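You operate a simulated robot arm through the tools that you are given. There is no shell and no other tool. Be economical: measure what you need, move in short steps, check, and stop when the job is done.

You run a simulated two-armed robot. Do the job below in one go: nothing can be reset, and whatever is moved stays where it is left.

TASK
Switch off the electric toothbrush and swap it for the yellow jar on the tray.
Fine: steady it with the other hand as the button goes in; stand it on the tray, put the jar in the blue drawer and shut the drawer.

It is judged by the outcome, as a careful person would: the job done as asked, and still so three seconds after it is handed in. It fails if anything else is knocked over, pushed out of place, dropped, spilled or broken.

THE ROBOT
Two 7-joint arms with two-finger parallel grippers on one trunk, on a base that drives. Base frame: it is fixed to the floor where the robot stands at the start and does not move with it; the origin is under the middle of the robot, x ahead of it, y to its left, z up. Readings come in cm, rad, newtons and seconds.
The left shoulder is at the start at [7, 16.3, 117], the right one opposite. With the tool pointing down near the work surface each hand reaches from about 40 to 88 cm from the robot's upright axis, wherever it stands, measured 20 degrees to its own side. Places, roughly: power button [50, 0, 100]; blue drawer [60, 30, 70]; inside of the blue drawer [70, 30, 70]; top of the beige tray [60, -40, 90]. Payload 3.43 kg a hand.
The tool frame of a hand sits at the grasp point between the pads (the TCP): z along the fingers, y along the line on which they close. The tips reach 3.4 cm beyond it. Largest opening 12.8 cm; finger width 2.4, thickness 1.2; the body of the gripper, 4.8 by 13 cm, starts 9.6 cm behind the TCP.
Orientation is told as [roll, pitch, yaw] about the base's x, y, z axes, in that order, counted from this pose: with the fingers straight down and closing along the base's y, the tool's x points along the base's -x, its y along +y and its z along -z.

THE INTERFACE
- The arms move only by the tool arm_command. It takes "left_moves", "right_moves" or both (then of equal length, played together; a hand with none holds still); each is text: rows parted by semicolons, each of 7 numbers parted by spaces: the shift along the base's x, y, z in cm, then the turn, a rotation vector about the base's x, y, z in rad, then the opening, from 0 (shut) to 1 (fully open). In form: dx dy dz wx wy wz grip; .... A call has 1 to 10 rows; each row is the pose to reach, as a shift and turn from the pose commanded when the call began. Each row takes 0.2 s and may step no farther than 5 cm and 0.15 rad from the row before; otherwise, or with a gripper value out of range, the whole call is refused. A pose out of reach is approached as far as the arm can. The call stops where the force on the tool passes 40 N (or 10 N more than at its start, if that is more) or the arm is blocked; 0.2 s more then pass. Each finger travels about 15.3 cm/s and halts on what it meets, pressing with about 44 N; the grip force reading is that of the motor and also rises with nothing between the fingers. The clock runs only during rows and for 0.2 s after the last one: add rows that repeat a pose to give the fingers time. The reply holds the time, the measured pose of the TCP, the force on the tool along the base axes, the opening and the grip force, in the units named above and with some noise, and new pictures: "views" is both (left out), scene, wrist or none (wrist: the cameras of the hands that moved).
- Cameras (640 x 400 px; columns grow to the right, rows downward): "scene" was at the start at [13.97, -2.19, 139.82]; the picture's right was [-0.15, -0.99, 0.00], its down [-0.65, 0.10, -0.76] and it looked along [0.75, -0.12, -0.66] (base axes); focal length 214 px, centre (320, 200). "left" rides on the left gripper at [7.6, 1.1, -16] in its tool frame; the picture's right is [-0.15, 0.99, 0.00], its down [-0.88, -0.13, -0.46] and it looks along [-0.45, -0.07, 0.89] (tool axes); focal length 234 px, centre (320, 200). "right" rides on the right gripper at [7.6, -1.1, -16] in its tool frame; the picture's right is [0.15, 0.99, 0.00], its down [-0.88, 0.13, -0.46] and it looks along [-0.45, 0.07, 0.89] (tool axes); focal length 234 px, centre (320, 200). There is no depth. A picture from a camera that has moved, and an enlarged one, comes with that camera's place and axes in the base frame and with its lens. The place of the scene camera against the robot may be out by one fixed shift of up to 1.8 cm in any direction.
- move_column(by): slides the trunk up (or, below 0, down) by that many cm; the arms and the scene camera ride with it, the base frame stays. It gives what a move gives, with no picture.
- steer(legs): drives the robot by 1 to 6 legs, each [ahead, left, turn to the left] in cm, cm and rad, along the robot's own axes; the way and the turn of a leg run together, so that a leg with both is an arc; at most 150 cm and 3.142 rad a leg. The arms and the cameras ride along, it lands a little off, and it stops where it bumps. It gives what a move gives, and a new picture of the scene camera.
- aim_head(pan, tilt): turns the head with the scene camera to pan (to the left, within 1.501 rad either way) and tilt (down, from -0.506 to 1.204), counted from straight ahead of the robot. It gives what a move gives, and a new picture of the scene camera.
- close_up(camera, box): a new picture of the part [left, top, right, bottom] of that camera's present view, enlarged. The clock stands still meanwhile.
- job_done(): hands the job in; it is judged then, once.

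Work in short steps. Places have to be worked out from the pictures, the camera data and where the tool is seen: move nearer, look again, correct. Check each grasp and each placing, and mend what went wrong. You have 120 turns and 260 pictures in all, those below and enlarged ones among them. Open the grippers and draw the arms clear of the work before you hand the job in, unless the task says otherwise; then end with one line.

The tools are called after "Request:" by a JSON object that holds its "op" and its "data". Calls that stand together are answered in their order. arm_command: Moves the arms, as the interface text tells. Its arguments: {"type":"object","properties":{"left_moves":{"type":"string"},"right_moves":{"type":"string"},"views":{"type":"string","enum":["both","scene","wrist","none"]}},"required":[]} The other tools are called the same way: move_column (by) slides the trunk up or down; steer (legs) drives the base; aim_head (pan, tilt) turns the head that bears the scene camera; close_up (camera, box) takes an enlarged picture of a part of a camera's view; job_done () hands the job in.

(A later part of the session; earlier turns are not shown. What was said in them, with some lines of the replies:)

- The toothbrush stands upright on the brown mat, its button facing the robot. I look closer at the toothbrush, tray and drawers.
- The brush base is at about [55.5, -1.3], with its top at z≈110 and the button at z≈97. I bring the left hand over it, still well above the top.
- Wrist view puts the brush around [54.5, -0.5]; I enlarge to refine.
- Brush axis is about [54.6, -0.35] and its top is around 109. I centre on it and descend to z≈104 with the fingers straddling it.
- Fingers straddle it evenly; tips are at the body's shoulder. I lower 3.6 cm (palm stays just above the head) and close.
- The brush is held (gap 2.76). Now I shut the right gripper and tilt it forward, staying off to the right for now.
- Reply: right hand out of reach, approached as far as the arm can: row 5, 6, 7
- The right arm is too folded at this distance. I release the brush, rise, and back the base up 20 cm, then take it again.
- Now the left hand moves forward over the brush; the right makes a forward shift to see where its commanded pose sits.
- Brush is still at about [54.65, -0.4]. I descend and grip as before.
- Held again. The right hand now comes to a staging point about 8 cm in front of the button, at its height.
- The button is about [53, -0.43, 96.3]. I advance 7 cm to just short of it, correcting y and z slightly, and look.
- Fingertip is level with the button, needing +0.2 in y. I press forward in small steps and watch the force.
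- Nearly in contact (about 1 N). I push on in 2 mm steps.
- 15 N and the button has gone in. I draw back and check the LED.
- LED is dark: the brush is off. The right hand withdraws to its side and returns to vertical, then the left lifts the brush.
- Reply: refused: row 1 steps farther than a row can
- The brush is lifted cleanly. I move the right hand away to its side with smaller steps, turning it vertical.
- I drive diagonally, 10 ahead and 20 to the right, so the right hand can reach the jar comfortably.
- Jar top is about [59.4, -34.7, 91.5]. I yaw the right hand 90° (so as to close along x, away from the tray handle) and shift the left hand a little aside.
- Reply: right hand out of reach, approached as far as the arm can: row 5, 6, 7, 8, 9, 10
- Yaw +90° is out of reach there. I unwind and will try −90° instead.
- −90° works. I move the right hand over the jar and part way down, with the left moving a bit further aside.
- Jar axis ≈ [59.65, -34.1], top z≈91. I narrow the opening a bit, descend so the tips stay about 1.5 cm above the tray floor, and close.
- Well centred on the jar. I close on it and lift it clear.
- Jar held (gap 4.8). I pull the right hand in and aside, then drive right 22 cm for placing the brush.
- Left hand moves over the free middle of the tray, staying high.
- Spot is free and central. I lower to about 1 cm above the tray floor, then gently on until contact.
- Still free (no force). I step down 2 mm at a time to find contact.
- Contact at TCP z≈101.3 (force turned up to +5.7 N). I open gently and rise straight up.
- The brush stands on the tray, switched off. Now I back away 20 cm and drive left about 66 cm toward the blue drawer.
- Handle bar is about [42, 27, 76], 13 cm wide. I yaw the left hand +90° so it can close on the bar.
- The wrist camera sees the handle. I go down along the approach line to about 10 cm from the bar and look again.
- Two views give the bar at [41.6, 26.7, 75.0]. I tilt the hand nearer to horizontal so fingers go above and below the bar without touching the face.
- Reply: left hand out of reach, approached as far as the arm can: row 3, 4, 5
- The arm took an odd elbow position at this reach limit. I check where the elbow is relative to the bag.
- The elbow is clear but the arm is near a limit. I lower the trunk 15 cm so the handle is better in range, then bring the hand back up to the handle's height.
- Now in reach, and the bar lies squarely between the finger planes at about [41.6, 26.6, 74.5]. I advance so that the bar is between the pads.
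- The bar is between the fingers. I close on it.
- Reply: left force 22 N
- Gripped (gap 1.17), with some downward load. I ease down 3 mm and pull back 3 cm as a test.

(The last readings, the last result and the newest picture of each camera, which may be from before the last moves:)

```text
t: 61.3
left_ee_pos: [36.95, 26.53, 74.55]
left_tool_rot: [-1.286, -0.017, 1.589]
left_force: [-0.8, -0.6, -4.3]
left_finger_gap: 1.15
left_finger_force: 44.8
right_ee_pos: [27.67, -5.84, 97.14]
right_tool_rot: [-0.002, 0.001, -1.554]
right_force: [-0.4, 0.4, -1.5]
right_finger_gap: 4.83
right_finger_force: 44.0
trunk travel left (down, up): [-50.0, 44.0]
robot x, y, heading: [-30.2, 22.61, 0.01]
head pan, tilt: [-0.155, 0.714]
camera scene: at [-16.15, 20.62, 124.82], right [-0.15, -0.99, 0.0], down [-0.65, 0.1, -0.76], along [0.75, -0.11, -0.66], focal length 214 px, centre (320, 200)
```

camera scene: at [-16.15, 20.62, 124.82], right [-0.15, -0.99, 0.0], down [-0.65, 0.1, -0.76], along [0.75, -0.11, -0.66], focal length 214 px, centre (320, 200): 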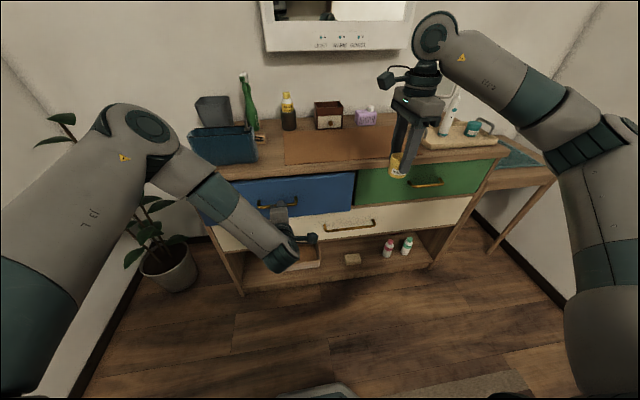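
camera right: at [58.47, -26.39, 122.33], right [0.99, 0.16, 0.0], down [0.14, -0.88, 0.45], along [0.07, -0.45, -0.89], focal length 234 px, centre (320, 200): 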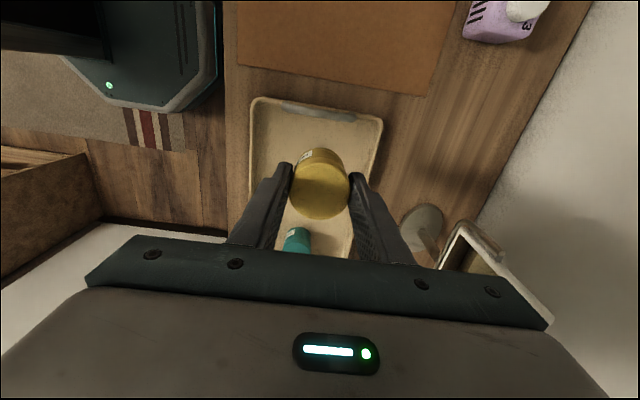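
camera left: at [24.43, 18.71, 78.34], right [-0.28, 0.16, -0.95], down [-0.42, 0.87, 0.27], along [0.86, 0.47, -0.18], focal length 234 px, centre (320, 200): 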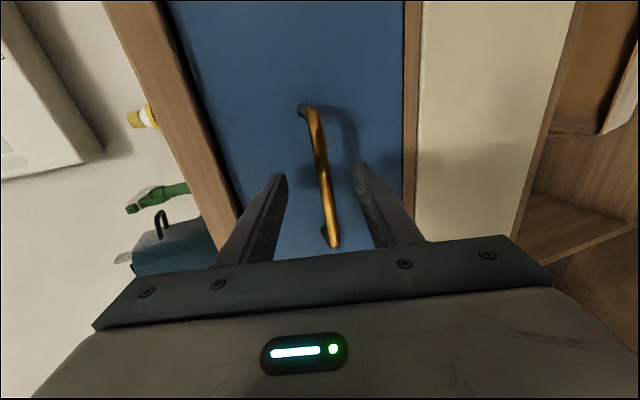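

The drawer is sliding out. I pull it further by driving the base back 14 cm with the handle held.

Request:
{"op": "steer", "data": {"legs": [[-14, 0, 0]]}}

```text
t: 62.7
left_ee_pos: [22.9, 26.51, 74.59]
left_tool_rot: [-1.284, -0.016, 1.589]
left_force: [-0.1, 8.9, -2.2]
left_finger_gap: 1.17
left_finger_force: 44.9
right_ee_pos: [13.64, -5.76, 97.18]
right_tool_rot: [0.0, 0.001, -1.555]
right_force: [-0.7, 0.1, -1.4]
right_finger_gap: 4.83
right_finger_force: 44.0
trunk travel left (down, up): [-50.0, 44.0]
robot x, y, heading: [-43.81, 22.91, 0.003]
head pan, tilt: [-0.155, 0.714]
camera scene: at [-30.11, 20.66, 124.83], right [-0.15, -0.99, 0.0], down [-0.65, 0.1, -0.76], along [0.75, -0.11, -0.65], focal length 214 px, centre (320, 200)
```

scene: 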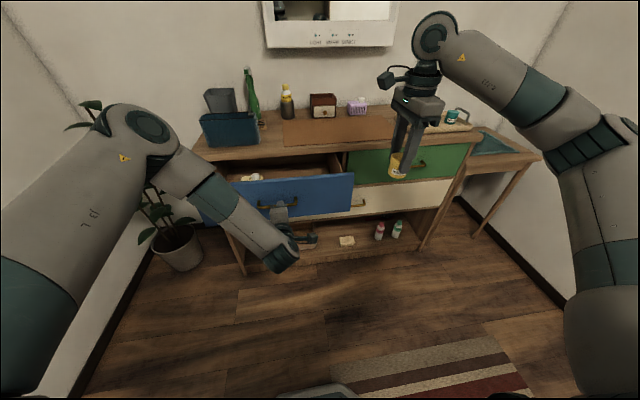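

Drawer is open about 17 cm. I look into it for free space.

Request:
{"op": "close_up", "data": {"camera": "scene", "box": [180, 120, 400, 240]}}

```text
2.91 times, centred on (290, 180) of scene
camera zoom: at [-30.11, 20.66, 124.83], right [-0.15, -0.99, 0.0], down [-0.65, 0.1, -0.76], along [0.75, -0.11, -0.65], focal length 624 px, centre (407, 258)
```

zoom: 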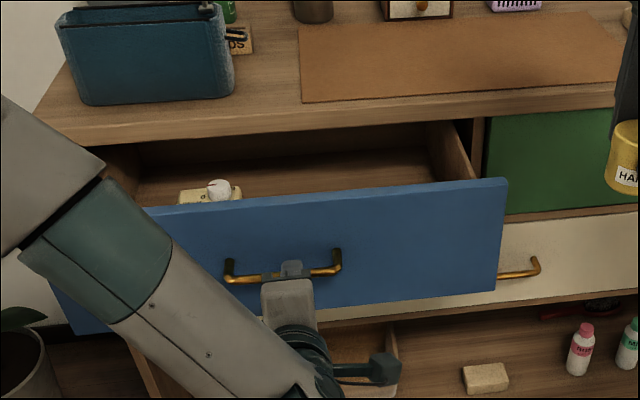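

Free floor lies between y≈8 and 31. I bring the jar over [36.5, 17] at the current safe height.

Request:
{"op": "arm_command", "data": {"right_moves": "3 3 0 0 0 0 0; 6 6 0 0 0 0 0; 9 9 0 0 0 0 0; 12 12 0 0 0 0 0; 15 15 0 0 0 0 0; 18 18 0 0 0 0 0; 20.5 21 0 0 0 0 0; 22.8 22.8 0 0 0 0 0; 22.8 22.8 0 0 0 0 0"}}

Request:
{"op": "close_up", "data": {"camera": "right", "box": [140, 0, 500, 260]}}

```text
t: 64.7
left_ee_pos: [22.91, 26.49, 74.5]
left_tool_rot: [-1.285, -0.016, 1.592]
left_force: [-0.3, 0.4, 5.6]
left_finger_gap: 1.14
left_finger_force: 45.2
right_ee_pos: [35.41, 16.39, 96.9]
right_tool_rot: [0.0, 0.001, -1.554]
right_force: [-1.0, -0.1, -0.7]
right_finger_gap: 4.79
right_finger_force: 43.7
right hand out of reach, approached as far as the arm can: row 8, 9
trunk travel left (down, up): [-50.0, 44.0]
robot x, y, heading: [-44.23, 22.67, 0.001]
head pan, tilt: [-0.155, 0.714]
camera scene: at [-30.07, 20.62, 124.82], right [-0.15, -0.99, 0.0], down [-0.65, 0.1, -0.76], along [0.75, -0.11, -0.65], focal length 214 px, centre (320, 200)
camera right: at [34.2, 23.92, 112.91], right [0.99, 0.16, 0.0], down [0.15, -0.88, 0.46], along [0.07, -0.45, -0.89], focal length 234 px, centre (320, 200)
```

scene: 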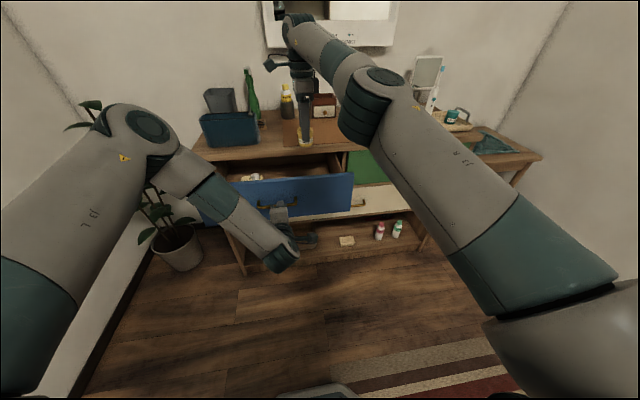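
right: 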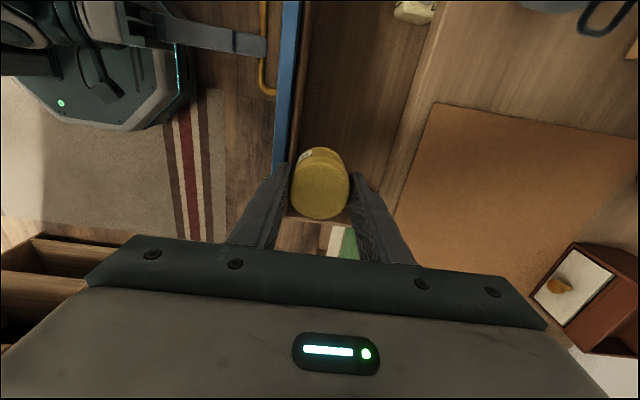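

```text
1.54 times, centred on (320, 130) of right
camera zoom: at [34.2, 23.92, 112.91], right [0.99, 0.16, 0.0], down [0.15, -0.88, 0.46], along [0.07, -0.45, -0.89], focal length 360 px, centre (320, 308)
```

zoom: 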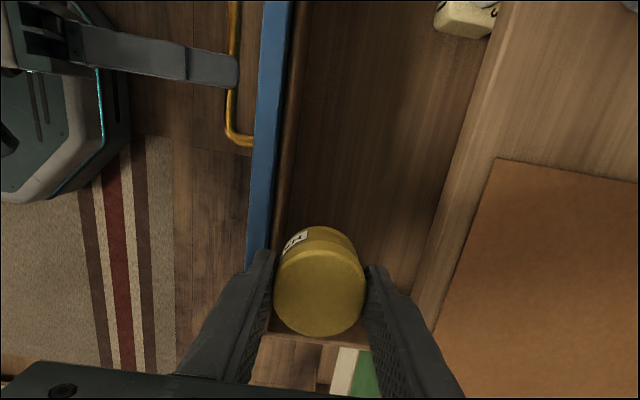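

The drawer opening between front panel and table edge runs x≈32–44, so I turn the right hand back to yaw 0 (fingers closing along y) and centre on x≈38.

Request:
{"op": "arm_command", "data": {"right_moves": "0 0 0 0 0 0.15 0; 0 0 0 0 0 0.3 0; 0 0 0 0 0 0.45 0; 0 0 0 0 0 0.6 0; 0 0 0 0 0 0.75 0; 0 0 0 0 0 0.9 0; 0.5 0 0 0 0 1.05 0; 1 0 0 0 0 1.2 0; 2 0 0 0 0 1.35 0; 2.7 0 0 0 0 1.5 0"}}

Request:
{"op": "close_up", "data": {"camera": "right", "box": [140, 0, 500, 260]}}

```text
t: 66.9
left_ee_pos: [22.93, 26.51, 74.71]
left_tool_rot: [-1.285, -0.015, 1.587]
left_force: [0.0, 6.1, 6.9]
left_finger_gap: 1.18
left_finger_force: 44.9
right_ee_pos: [35.8, 15.59, 96.4]
right_tool_rot: [0.0, 0.001, -0.052]
right_force: [0.3, -0.2, -1.3]
right_finger_gap: 4.83
right_finger_force: 44.2
right hand out of reach, approached as far as the arm can: row 7, 8, 9, 10
trunk travel left (down, up): [-50.0, 44.0]
robot x, y, heading: [-44.12, 22.64, -0.001]
head pan, tilt: [-0.155, 0.714]
camera scene: at [-30.09, 20.6, 124.83], right [-0.15, -0.99, 0.0], down [-0.65, 0.1, -0.76], along [0.75, -0.11, -0.65], focal length 214 px, centre (320, 200)
camera right: at [28.11, 14.74, 112.41], right [-0.09, 1.0, 0.0], down [0.89, 0.08, 0.45], along [0.45, 0.04, -0.89], focal length 234 px, centre (320, 200)
```

scene: 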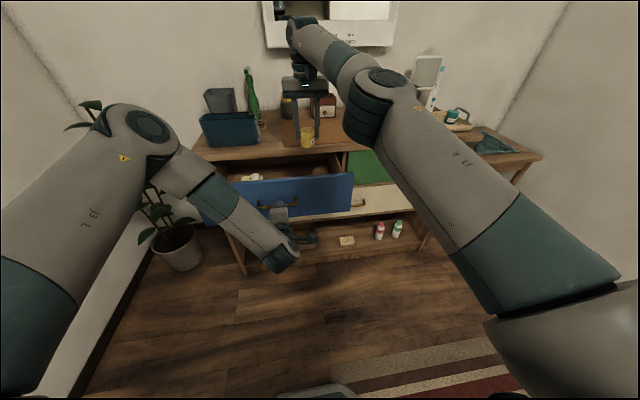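
right: 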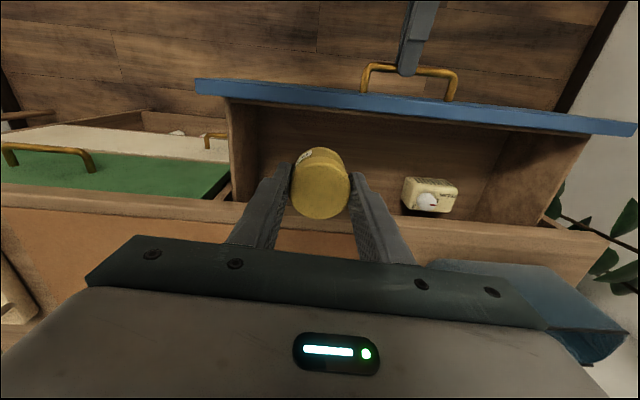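

```text
1.54 times, centred on (320, 130) of right
camera zoom: at [28.11, 14.74, 112.41], right [-0.09, 1.0, 0.0], down [0.89, 0.08, 0.45], along [0.45, 0.04, -0.89], focal length 360 px, centre (320, 308)
```

zoom: 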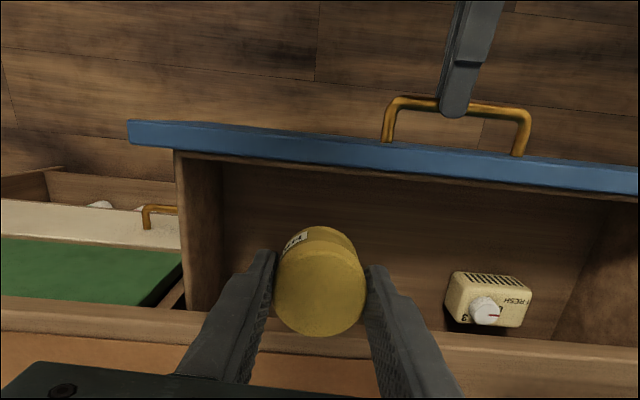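

Good view: clear floor under the jar, a cream dispenser to its left. I descend in steps, watching x clearance to the front panel.

Request:
{"op": "arm_command", "data": {"right_moves": "0.3 0.3 -3 0 0 0.03 0; 0.6 0.5 -6 0 0 0.05 0; 1 0.5 -9 0 0 0.05 0; 1 0.5 -12 0 0 0.05 0; 1 0.5 -14 0 0 0.05 0; 1 0.5 -14 0 0 0.05 0"}}

Request:
{"op": "close_up", "data": {"camera": "scene", "box": [180, 80, 400, 240]}}

```text
t: 68.3
left_ee_pos: [22.85, 26.62, 74.63]
left_tool_rot: [-1.284, -0.014, 1.59]
left_force: [0.5, 3.9, 7.8]
left_finger_gap: 1.17
left_finger_force: 45.0
right_ee_pos: [36.64, 16.14, 82.36]
right_tool_rot: [-0.001, 0.002, -0.004]
right_force: [0.2, 1.2, -1.7]
right_finger_gap: 4.83
right_finger_force: 44.0
trunk travel left (down, up): [-50.0, 44.0]
robot x, y, heading: [-44.14, 22.52, 0.0]
head pan, tilt: [-0.155, 0.714]
camera scene: at [-30.08, 20.62, 124.83], right [-0.15, -0.99, 0.0], down [-0.65, 0.1, -0.76], along [0.75, -0.11, -0.65], focal length 214 px, centre (320, 200)
camera right: at [29.04, 15.1, 98.33], right [-0.14, 0.99, 0.0], down [0.88, 0.13, 0.45], along [0.45, 0.06, -0.89], focal length 234 px, centre (320, 200)
```

scene: 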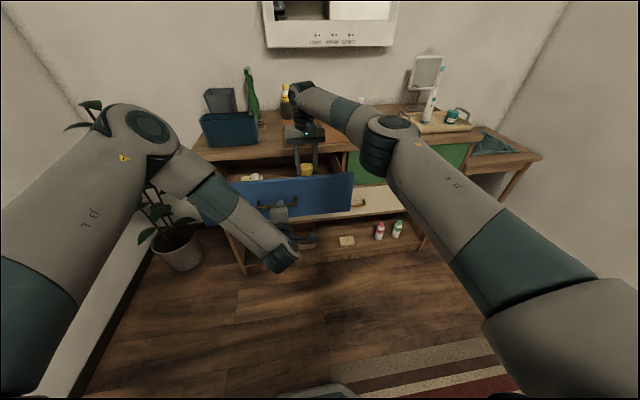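
right: 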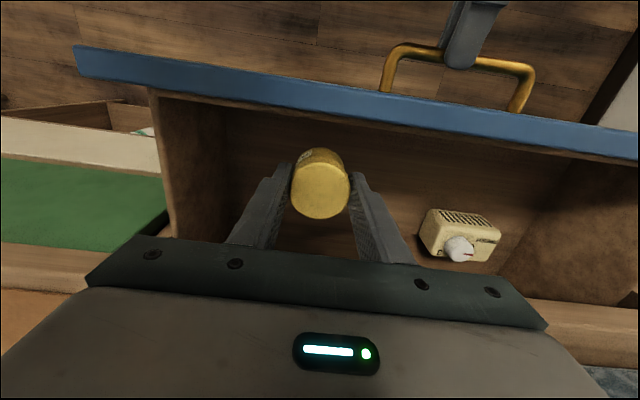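

```text
2.50 times, centred on (290, 160) of scene
camera zoom: at [-30.08, 20.62, 124.83], right [-0.15, -0.99, 0.0], down [-0.65, 0.1, -0.76], along [0.75, -0.11, -0.65], focal length 536 px, centre (395, 300)
```

zoom: 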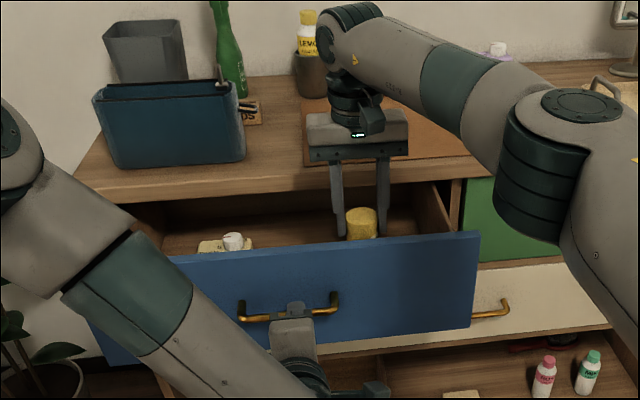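

Jar is going down inside, clear all round. I continue down in small steps until it meets the floor.

Request:
{"op": "arm_command", "data": {"right_moves": "0 0 -1 0 0 0 0; 0 0 -2 0 0 0 0; 0 0 -3 0 0 0 0; 0 0 -3.7 0 0 0 0; 0 0 -4.3 0 0 0 0", "views": "none"}}

```text
t: 69.5
left_ee_pos: [22.94, 26.58, 74.56]
left_tool_rot: [-1.285, -0.016, 1.588]
left_force: [0.8, 2.5, 6.8]
left_finger_gap: 1.16
left_finger_force: 44.6
right_ee_pos: [36.71, 16.05, 77.92]
right_tool_rot: [-0.005, 0.002, -0.006]
right_force: [-0.4, 0.4, -1.1]
right_finger_gap: 4.82
right_finger_force: 44.2
trunk travel left (down, up): [-50.0, 44.0]
robot x, y, heading: [-43.98, 22.77, -0.002]
head pan, tilt: [-0.155, 0.714]
```

Request:
{"op": "arm_command", "data": {"right_moves": "0 0 -0.3 0 0 0 0; 0 0 -0.6 0 0 0 0; 0 0 -0.9 0 0 0 0; 0 0 -1.1 0 0 0 0", "views": "wrist"}}

```text
t: 70.5
left_ee_pos: [22.92, 26.48, 74.67]
left_tool_rot: [-1.283, -0.016, 1.59]
left_force: [0.3, 3.1, 7.2]
left_finger_gap: 1.19
left_finger_force: 44.9
right_ee_pos: [36.68, 16.07, 76.86]
right_tool_rot: [-0.001, 0.002, -0.005]
right_force: [-1.1, -0.1, -1.5]
right_finger_gap: 4.79
right_finger_force: 43.9
trunk travel left (down, up): [-50.0, 44.0]
robot x, y, heading: [-43.8, 23.05, 0.002]
head pan, tilt: [-0.155, 0.714]
camera right: at [29.16, 15.03, 92.94], right [-0.14, 0.99, 0.0], down [0.88, 0.13, 0.45], along [0.45, 0.06, -0.89], focal length 234 px, centre (320, 200)
```

right: 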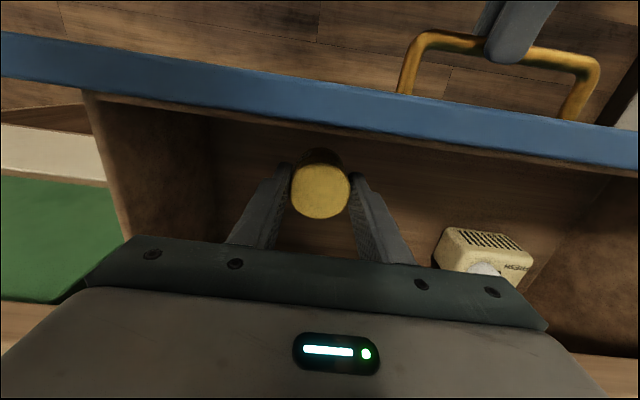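

Request:
{"op": "arm_command", "data": {"right_moves": "0 0 -0.3 0 0 0 0; 0 0 -0.6 0 0 0 0; 0 0 -0.8 0 0 0 0; 0 0 -1.0 0 0 0 0", "views": "none"}}

```text
t: 71.5
left_ee_pos: [22.81, 26.46, 74.56]
left_tool_rot: [-1.284, -0.014, 1.587]
left_force: [0.2, 3.0, 7.4]
left_finger_gap: 1.19
left_finger_force: 45.3
right_ee_pos: [36.7, 15.97, 75.92]
right_tool_rot: [-0.003, 0.0, -0.005]
right_force: [-0.7, -0.5, -1.3]
right_finger_gap: 4.83
right_finger_force: 43.8
trunk travel left (down, up): [-50.0, 44.0]
robot x, y, heading: [-44.13, 23.15, -0.001]
head pan, tilt: [-0.155, 0.714]
```

Still no contact at 75.9; I keep feeling downward.

Request:
{"op": "arm_command", "data": {"right_moves": "0 0 -0.3 0 0 0 0; 0 0 -0.6 0 0 0 0; 0 0 -0.9 0 0 0 0; 0 0 -1.2 0 0 0 0", "views": "none"}}

Request:
{"op": "close_up", "data": {"camera": "scene", "box": [230, 100, 370, 220]}}

```text
t: 72.5
left_ee_pos: [22.87, 26.63, 74.62]
left_tool_rot: [-1.285, -0.015, 1.588]
left_force: [-0.4, 3.1, 7.6]
left_finger_gap: 1.17
left_finger_force: 45.0
right_ee_pos: [36.75, 16.08, 74.54]
right_tool_rot: [-0.002, 0.001, -0.004]
right_force: [0.2, -0.5, -1.1]
right_finger_gap: 4.83
right_finger_force: 43.9
trunk travel left (down, up): [-50.0, 44.0]
robot x, y, heading: [-44.53, 23.08, 0.005]
head pan, tilt: [-0.155, 0.714]
```

```text
3.33 times, centred on (300, 160) of scene
camera zoom: at [-30.08, 20.61, 124.83], right [-0.15, -0.99, 0.0], down [-0.65, 0.1, -0.76], along [0.75, -0.11, -0.65], focal length 715 px, centre (387, 333)
```

zoom: 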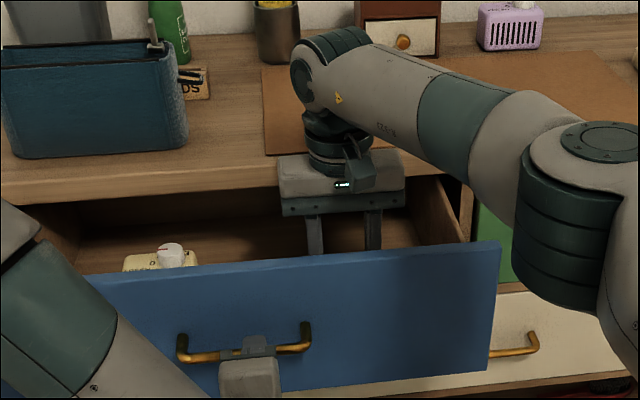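

Request:
{"op": "arm_command", "data": {"right_moves": "0 0 -0.3 0 0 0 0; 0 0 -0.6 0 0 0 0; 0 0 -0.9 0 0 0 0; 0 0 -1.2 0 0 0 0", "views": "wrist"}}

```text
t: 73.5
left_ee_pos: [22.83, 26.51, 74.56]
left_tool_rot: [-1.284, -0.016, 1.588]
left_force: [-0.5, 2.7, 6.5]
left_finger_gap: 1.19
left_finger_force: 44.8
right_ee_pos: [36.75, 16.02, 73.52]
right_tool_rot: [0.0, 0.002, -0.005]
right_force: [-0.3, 0.2, -1.0]
right_finger_gap: 4.83
right_finger_force: 43.7
trunk travel left (down, up): [-50.0, 44.0]
robot x, y, heading: [-44.22, 22.71, 0.004]
head pan, tilt: [-0.155, 0.714]
camera right: at [29.13, 14.99, 89.48], right [-0.14, 0.99, 0.0], down [0.88, 0.13, 0.45], along [0.45, 0.06, -0.89], focal length 234 px, centre (320, 200)
```

right: 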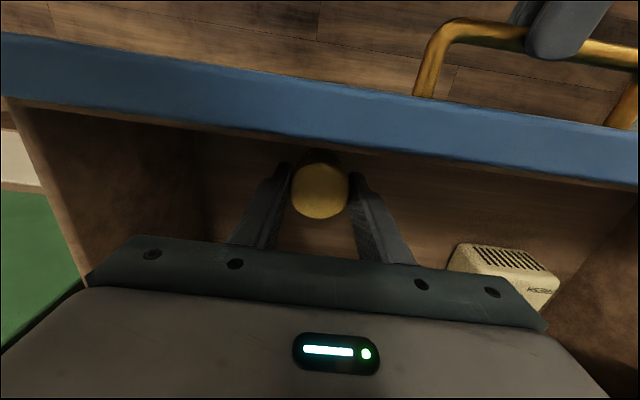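

Request:
{"op": "arm_command", "data": {"right_moves": "0 0 -0.3 0 0 0 0; 0 0 -0.6 0 0 0 0; 0 0 -0.9 0 0 0 0; 0 0 -1.2 0 0 0 0", "views": "none"}}

```text
t: 74.5
left_ee_pos: [22.91, 26.7, 74.73]
left_tool_rot: [-1.286, -0.014, 1.589]
left_force: [0.4, 3.3, 6.9]
left_finger_gap: 1.17
left_finger_force: 44.6
right_ee_pos: [36.75, 16.12, 72.21]
right_tool_rot: [-0.002, 0.002, -0.006]
right_force: [-1.0, 0.5, -2.1]
right_finger_gap: 4.82
right_finger_force: 44.2
trunk travel left (down, up): [-50.0, 44.0]
robot x, y, heading: [-44.15, 22.54, 0.01]
head pan, tilt: [-0.155, 0.714]
```

Request:
{"op": "arm_command", "data": {"right_moves": "0 0 -0.2 0 0 0 0; 0 0 -0.4 0 0 0 0; 0 0 -0.6 0 0 0 0; 0 0 -0.8 0 0 0 0", "views": "wrist"}}

```text
t: 75.5
left_ee_pos: [22.88, 26.6, 74.55]
left_tool_rot: [-1.286, -0.014, 1.589]
left_force: [-0.4, 2.1, 6.8]
left_finger_gap: 1.13
left_finger_force: 44.9
right_ee_pos: [36.8, 16.06, 71.51]
right_tool_rot: [-0.001, 0.002, -0.005]
right_force: [0.3, 0.7, -1.0]
right_finger_gap: 4.84
right_finger_force: 43.8
trunk travel left (down, up): [-50.0, 44.0]
robot x, y, heading: [-44.16, 22.49, 0.004]
head pan, tilt: [-0.155, 0.714]
camera right: at [29.18, 14.95, 87.49], right [-0.14, 0.99, 0.0], down [0.88, 0.13, 0.45], along [0.45, 0.06, -0.89], focal length 234 px, centre (320, 200)
```

right: 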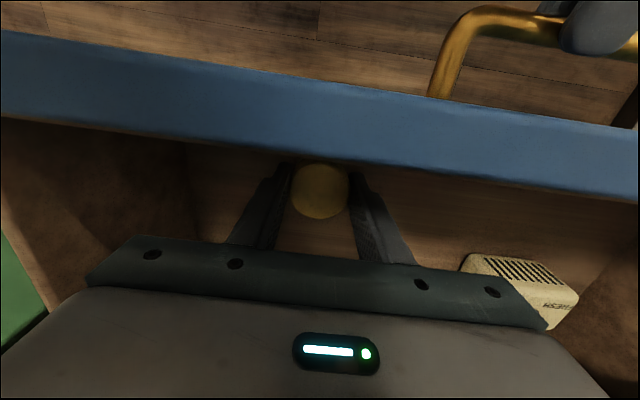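

Request:
{"op": "arm_command", "data": {"right_moves": "0 0 -0.2 0 0 0 0; 0 0 -0.4 0 0 0 0; 0 0 -0.6 0 0 0 0; 0 0 -0.8 0 0 0 0", "views": "none"}}

```text
t: 76.5
left_ee_pos: [22.64, 26.52, 74.46]
left_tool_rot: [-1.285, -0.017, 1.589]
left_force: [8.5, -0.9, -11.5]
left_finger_gap: 1.17
left_finger_force: 44.7
right_ee_pos: [36.75, 16.08, 71.12]
right_tool_rot: [0.001, -0.004, -0.005]
right_force: [-8.7, -0.3, 33.6]
right_finger_gap: 4.8
right_finger_force: 43.6
trunk travel left (down, up): [-50.0, 44.0]
robot x, y, heading: [-44.13, 22.1, 0.006]
head pan, tilt: [-0.155, 0.714]
```

Contact (33 N). I ease up, open the fingers, and rise out of the drawer.

Request:
{"op": "arm_command", "data": {"right_moves": "0 0 0.4 0 0 0 0; 0 0 0.4 0 0 0 0.45; 0 0 0.4 0 0 0 0.52; 0 0 0.4 0 0 0 0.52; 0 0 3 0 0 0 0.52; 0 0 7 0 0 0 0.52; 0 0 12 0 0 0 0.52; 0 0 17 0 0 0 0.52; 0 0 22 0 0 0 0.52; 0 0 26 0 0 0 0.52"}}

Request:
{"op": "close_up", "data": {"camera": "right", "box": [140, 0, 500, 260]}}

```text
t: 78.7
left_ee_pos: [22.89, 26.5, 74.62]
left_tool_rot: [-1.283, -0.015, 1.59]
left_force: [-0.8, -2.7, 4.9]
left_finger_gap: 1.2
left_finger_force: 44.8
right_ee_pos: [35.28, 16.59, 96.98]
right_tool_rot: [-0.001, 0.002, -0.006]
right_force: [0.2, -0.3, 0.2]
right_finger_gap: 6.65
right_finger_force: 0.1
right hand out of reach, approached as far as the arm can: row 10
trunk travel left (down, up): [-50.0, 44.0]
robot x, y, heading: [-44.1, 22.59, 0.004]
head pan, tilt: [-0.155, 0.714]
camera scene: at [-30.12, 20.63, 124.82], right [-0.15, -0.99, 0.0], down [-0.65, 0.1, -0.76], along [0.75, -0.11, -0.65], focal length 214 px, centre (320, 200)
camera right: at [27.74, 15.41, 112.93], right [-0.14, 0.99, 0.0], down [0.88, 0.13, 0.45], along [0.45, 0.06, -0.89], focal length 234 px, centre (320, 200)
```

scene: 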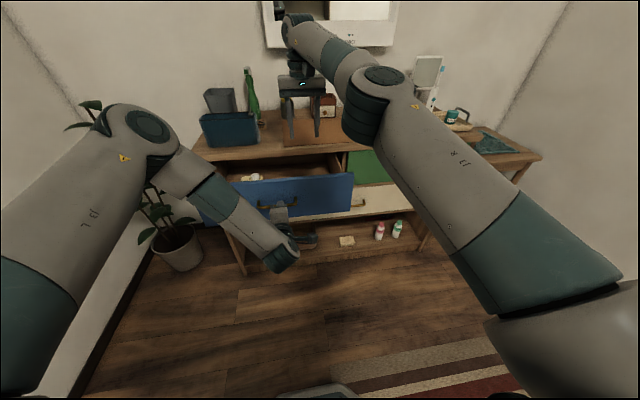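
right: 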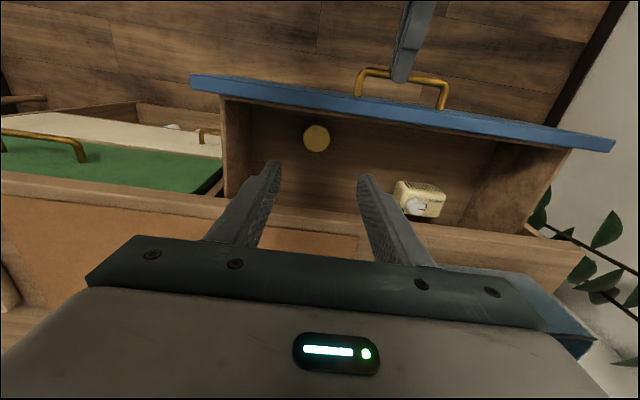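

```text
1.54 times, centred on (320, 130) of right
camera zoom: at [27.74, 15.41, 112.93], right [-0.14, 0.99, 0.0], down [0.88, 0.13, 0.45], along [0.45, 0.06, -0.89], focal length 360 px, centre (320, 308)
```

zoom: 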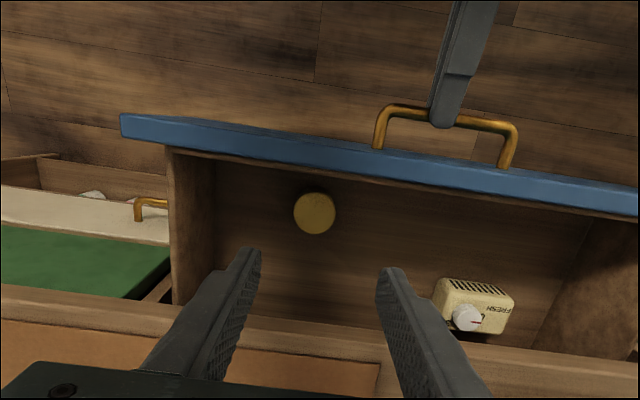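

Jar stands upright in the drawer. I withdraw the right hand, then close the drawer by driving forward with the handle held, finishing by arm.

Request:
{"op": "arm_command", "data": {"right_moves": "-3 -3 0 0 0 0 0.5; -6 -6 1 0 0 0 0.5; -9 -9 2 0 0 0 0.5; -12 -12 3 0 0 0 0.5; -15 -15 4 0 0 0 0.5; -15 -18 6 0 0 0 0.5", "views": "none"}}

Request:
{"op": "steer", "data": {"legs": [[6, 0, 0], [7, 0, 0]]}}

```text
t: 80.1
left_ee_pos: [22.87, 26.54, 74.6]
left_tool_rot: [-1.285, -0.016, 1.59]
left_force: [-1.2, -1.0, 5.4]
left_finger_gap: 1.15
left_finger_force: 44.8
right_ee_pos: [20.41, -1.88, 102.62]
right_tool_rot: [-0.002, 0.001, -0.006]
right_force: [-0.2, -0.4, 0.8]
right_finger_gap: 6.38
right_finger_force: 0.1
trunk travel left (down, up): [-50.0, 44.0]
robot x, y, heading: [-43.8, 22.76, 0.006]
head pan, tilt: [-0.155, 0.714]
```

```text
t: 81.7
left_ee_pos: [35.98, 26.51, 74.6]
left_tool_rot: [-1.286, -0.017, 1.589]
left_force: [-0.8, -0.7, 9.0]
left_finger_gap: 1.17
left_finger_force: 44.7
right_ee_pos: [33.64, -1.9, 102.54]
right_tool_rot: [0.0, 0.002, -0.004]
right_force: [-0.1, 0.6, -0.8]
right_finger_gap: 6.38
right_finger_force: 0.0
trunk travel left (down, up): [-50.0, 44.0]
robot x, y, heading: [-30.9, 22.88, 0.004]
head pan, tilt: [-0.155, 0.714]
camera scene: at [-16.92, 20.61, 124.81], right [-0.15, -0.99, 0.0], down [-0.65, 0.1, -0.76], along [0.75, -0.11, -0.66], focal length 214 px, centre (320, 200)
```

scene: 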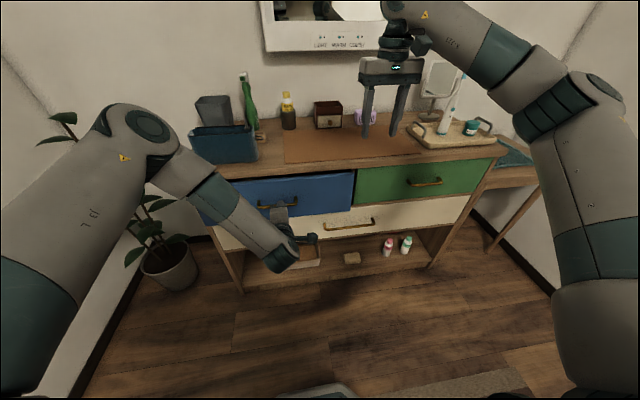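

Drawer is nearly in (TCP 36.0; closed was about 39.9). I push the rest with the arm, slowing at the end.

Request:
{"op": "arm_command", "data": {"left_moves": "1.2 0 0 0 0 0 0; 2.4 0 0 0 0 0 0; 3.2 0 0 0 0 0 0; 3.6 0 0 0 0 0 0; 4 0 0 0 0 0 0; 4.3 0 0 0 0 0 0", "views": "wrist"}}

```text
t: 83.0
left_ee_pos: [39.85, 26.5, 74.61]
left_tool_rot: [-1.283, -0.016, 1.588]
left_force: [-34.5, 5.6, -0.4]
left_finger_gap: 1.15
left_finger_force: 45.8
right_ee_pos: [33.25, -1.66, 102.67]
right_tool_rot: [-0.003, -0.001, -0.005]
right_force: [-0.5, -0.2, 1.0]
right_finger_gap: 6.41
right_finger_force: 0.1
trunk travel left (down, up): [-50.0, 44.0]
robot x, y, heading: [-31.11, 22.65, 0.004]
head pan, tilt: [-0.155, 0.714]
camera left: at [24.35, 18.68, 78.04], right [-0.28, 0.16, -0.95], down [-0.41, 0.87, 0.27], along [0.86, 0.47, -0.18], focal length 234 px, centre (320, 200)
```

left: 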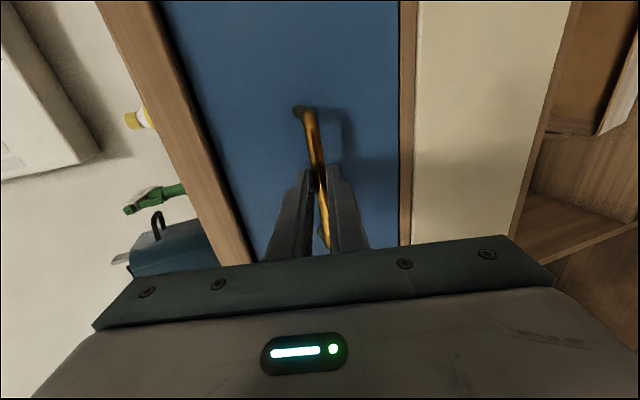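

The drawer is back at its stop. I relieve the push, open the fingers and back straight off the handle.

Request:
{"op": "arm_command", "data": {"left_moves": "-0.25 0 0 0 0 0 0; -0.25 0 0 0 0 0 0.2; -0.25 0 0 0 0 0 0.45; -0.25 0 0 0 0 0 0.45; -2.5 0 0.6 0 0 0 0.45; -5 0 1.4 0 0 0 0.45; -8 0 2.2 0 0 0 0.45; -8 0 2.2 0 0 0 0.45"}}

Request:
{"op": "steer", "data": {"legs": [[-20, 0, 0]]}}

```text
t: 84.8
left_ee_pos: [32.11, 26.46, 76.69]
left_tool_rot: [-1.287, -0.015, 1.589]
left_force: [0.1, 0.1, -0.3]
left_finger_gap: 5.74
left_finger_force: 0.0
right_ee_pos: [33.57, -1.87, 102.51]
right_tool_rot: [-0.001, 0.002, -0.004]
right_force: [-0.3, 0.6, 0.4]
right_finger_gap: 6.39
right_finger_force: 0.0
trunk travel left (down, up): [-50.0, 44.0]
robot x, y, heading: [-31.23, 22.55, 0.008]
head pan, tilt: [-0.155, 0.714]
camera scene: at [-16.94, 20.6, 124.81], right [-0.15, -0.99, 0.0], down [-0.65, 0.1, -0.76], along [0.75, -0.11, -0.66], focal length 214 px, centre (320, 200)
camera left: at [16.75, 18.59, 80.13], right [-0.28, 0.16, -0.95], down [-0.42, 0.87, 0.27], along [0.86, 0.47, -0.18], focal length 234 px, centre (320, 200)
```

scene: 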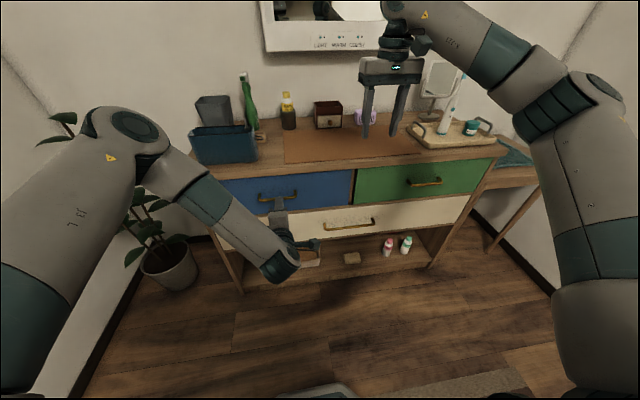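
left: 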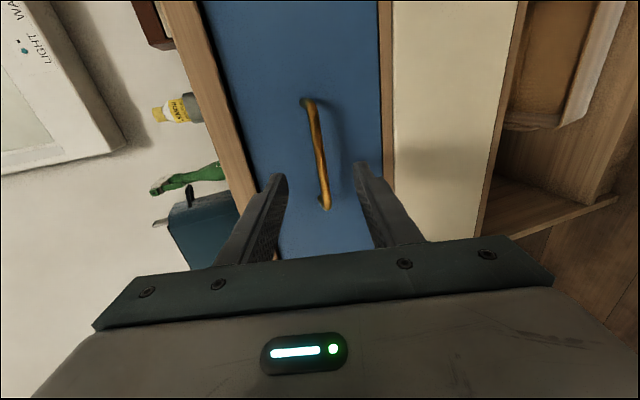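

```text
t: 86.4
left_ee_pos: [12.24, 26.73, 76.76]
left_tool_rot: [-1.285, -0.016, 1.59]
left_force: [0.2, 0.1, -0.2]
left_finger_gap: 5.75
left_finger_force: 0.2
right_ee_pos: [13.65, -1.86, 102.63]
right_tool_rot: [0.0, 0.001, -0.002]
right_force: [-0.3, 0.2, 0.4]
right_finger_gap: 6.42
right_finger_force: 0.0
trunk travel left (down, up): [-50.0, 44.0]
robot x, y, heading: [-50.97, 22.58, 0.008]
head pan, tilt: [-0.155, 0.714]
camera scene: at [-36.97, 20.53, 124.83], right [-0.15, -0.99, 0.0], down [-0.65, 0.1, -0.76], along [0.75, -0.11, -0.65], focal length 214 px, centre (320, 200)
```

scene: 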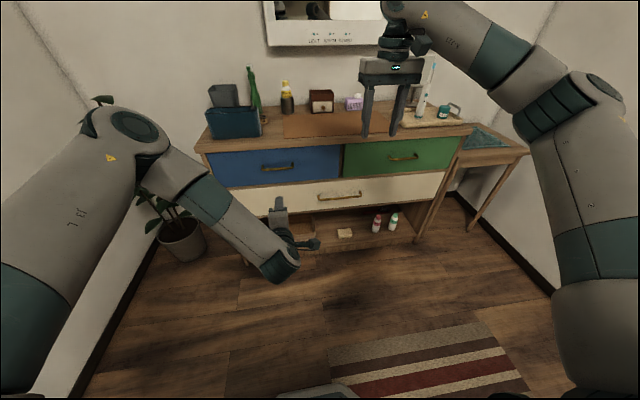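

Both hands are clear. A last close look at the drawer and the tray.

Request:
{"op": "close_up", "data": {"camera": "scene", "box": [190, 110, 350, 230]}}

Request:
{"op": "close_up", "data": {"camera": "scene", "box": [390, 50, 490, 140]}}

```text
3.33 times, centred on (270, 170) of scene
camera zoom: at [-36.97, 20.53, 124.83], right [-0.15, -0.99, 0.0], down [-0.65, 0.1, -0.76], along [0.75, -0.11, -0.65], focal length 715 px, centre (487, 300)
```

zoom: 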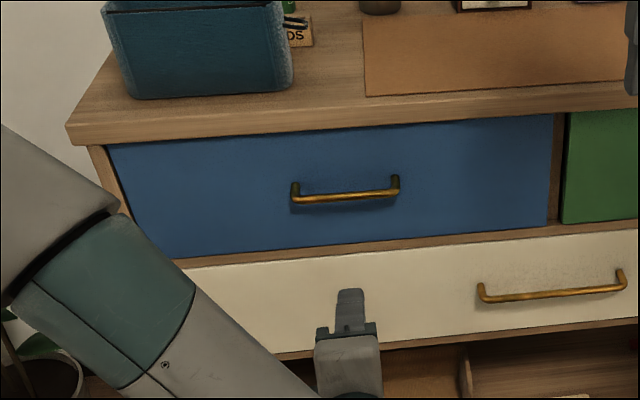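

```text
4.44 times, centred on (440, 95) of scene
camera zoom: at [-36.97, 20.53, 124.83], right [-0.15, -0.99, 0.0], down [-0.65, 0.1, -0.76], along [0.75, -0.11, -0.65], focal length 953 px, centre (-213, 667)
```

zoom: 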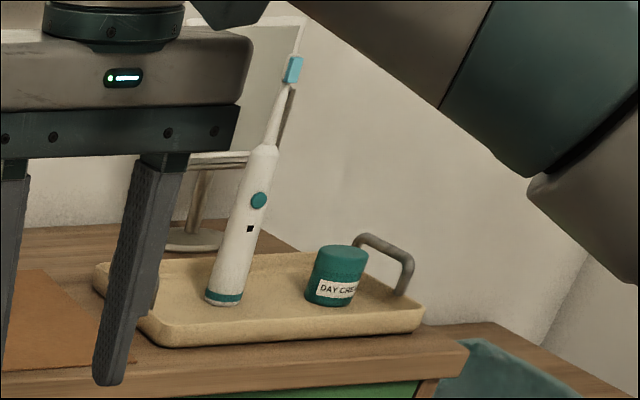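

The drawer is shut flush, the brush stands on the tray with its LED dark, and nothing else is disturbed. I hand the job in.

Request:
{"op": "job_done", "data": {}}

```text
The job is handed in.
```

The toothbrush is switched off and standing on the tray, and the yellow jar is upright in the blue drawer, which is shut.
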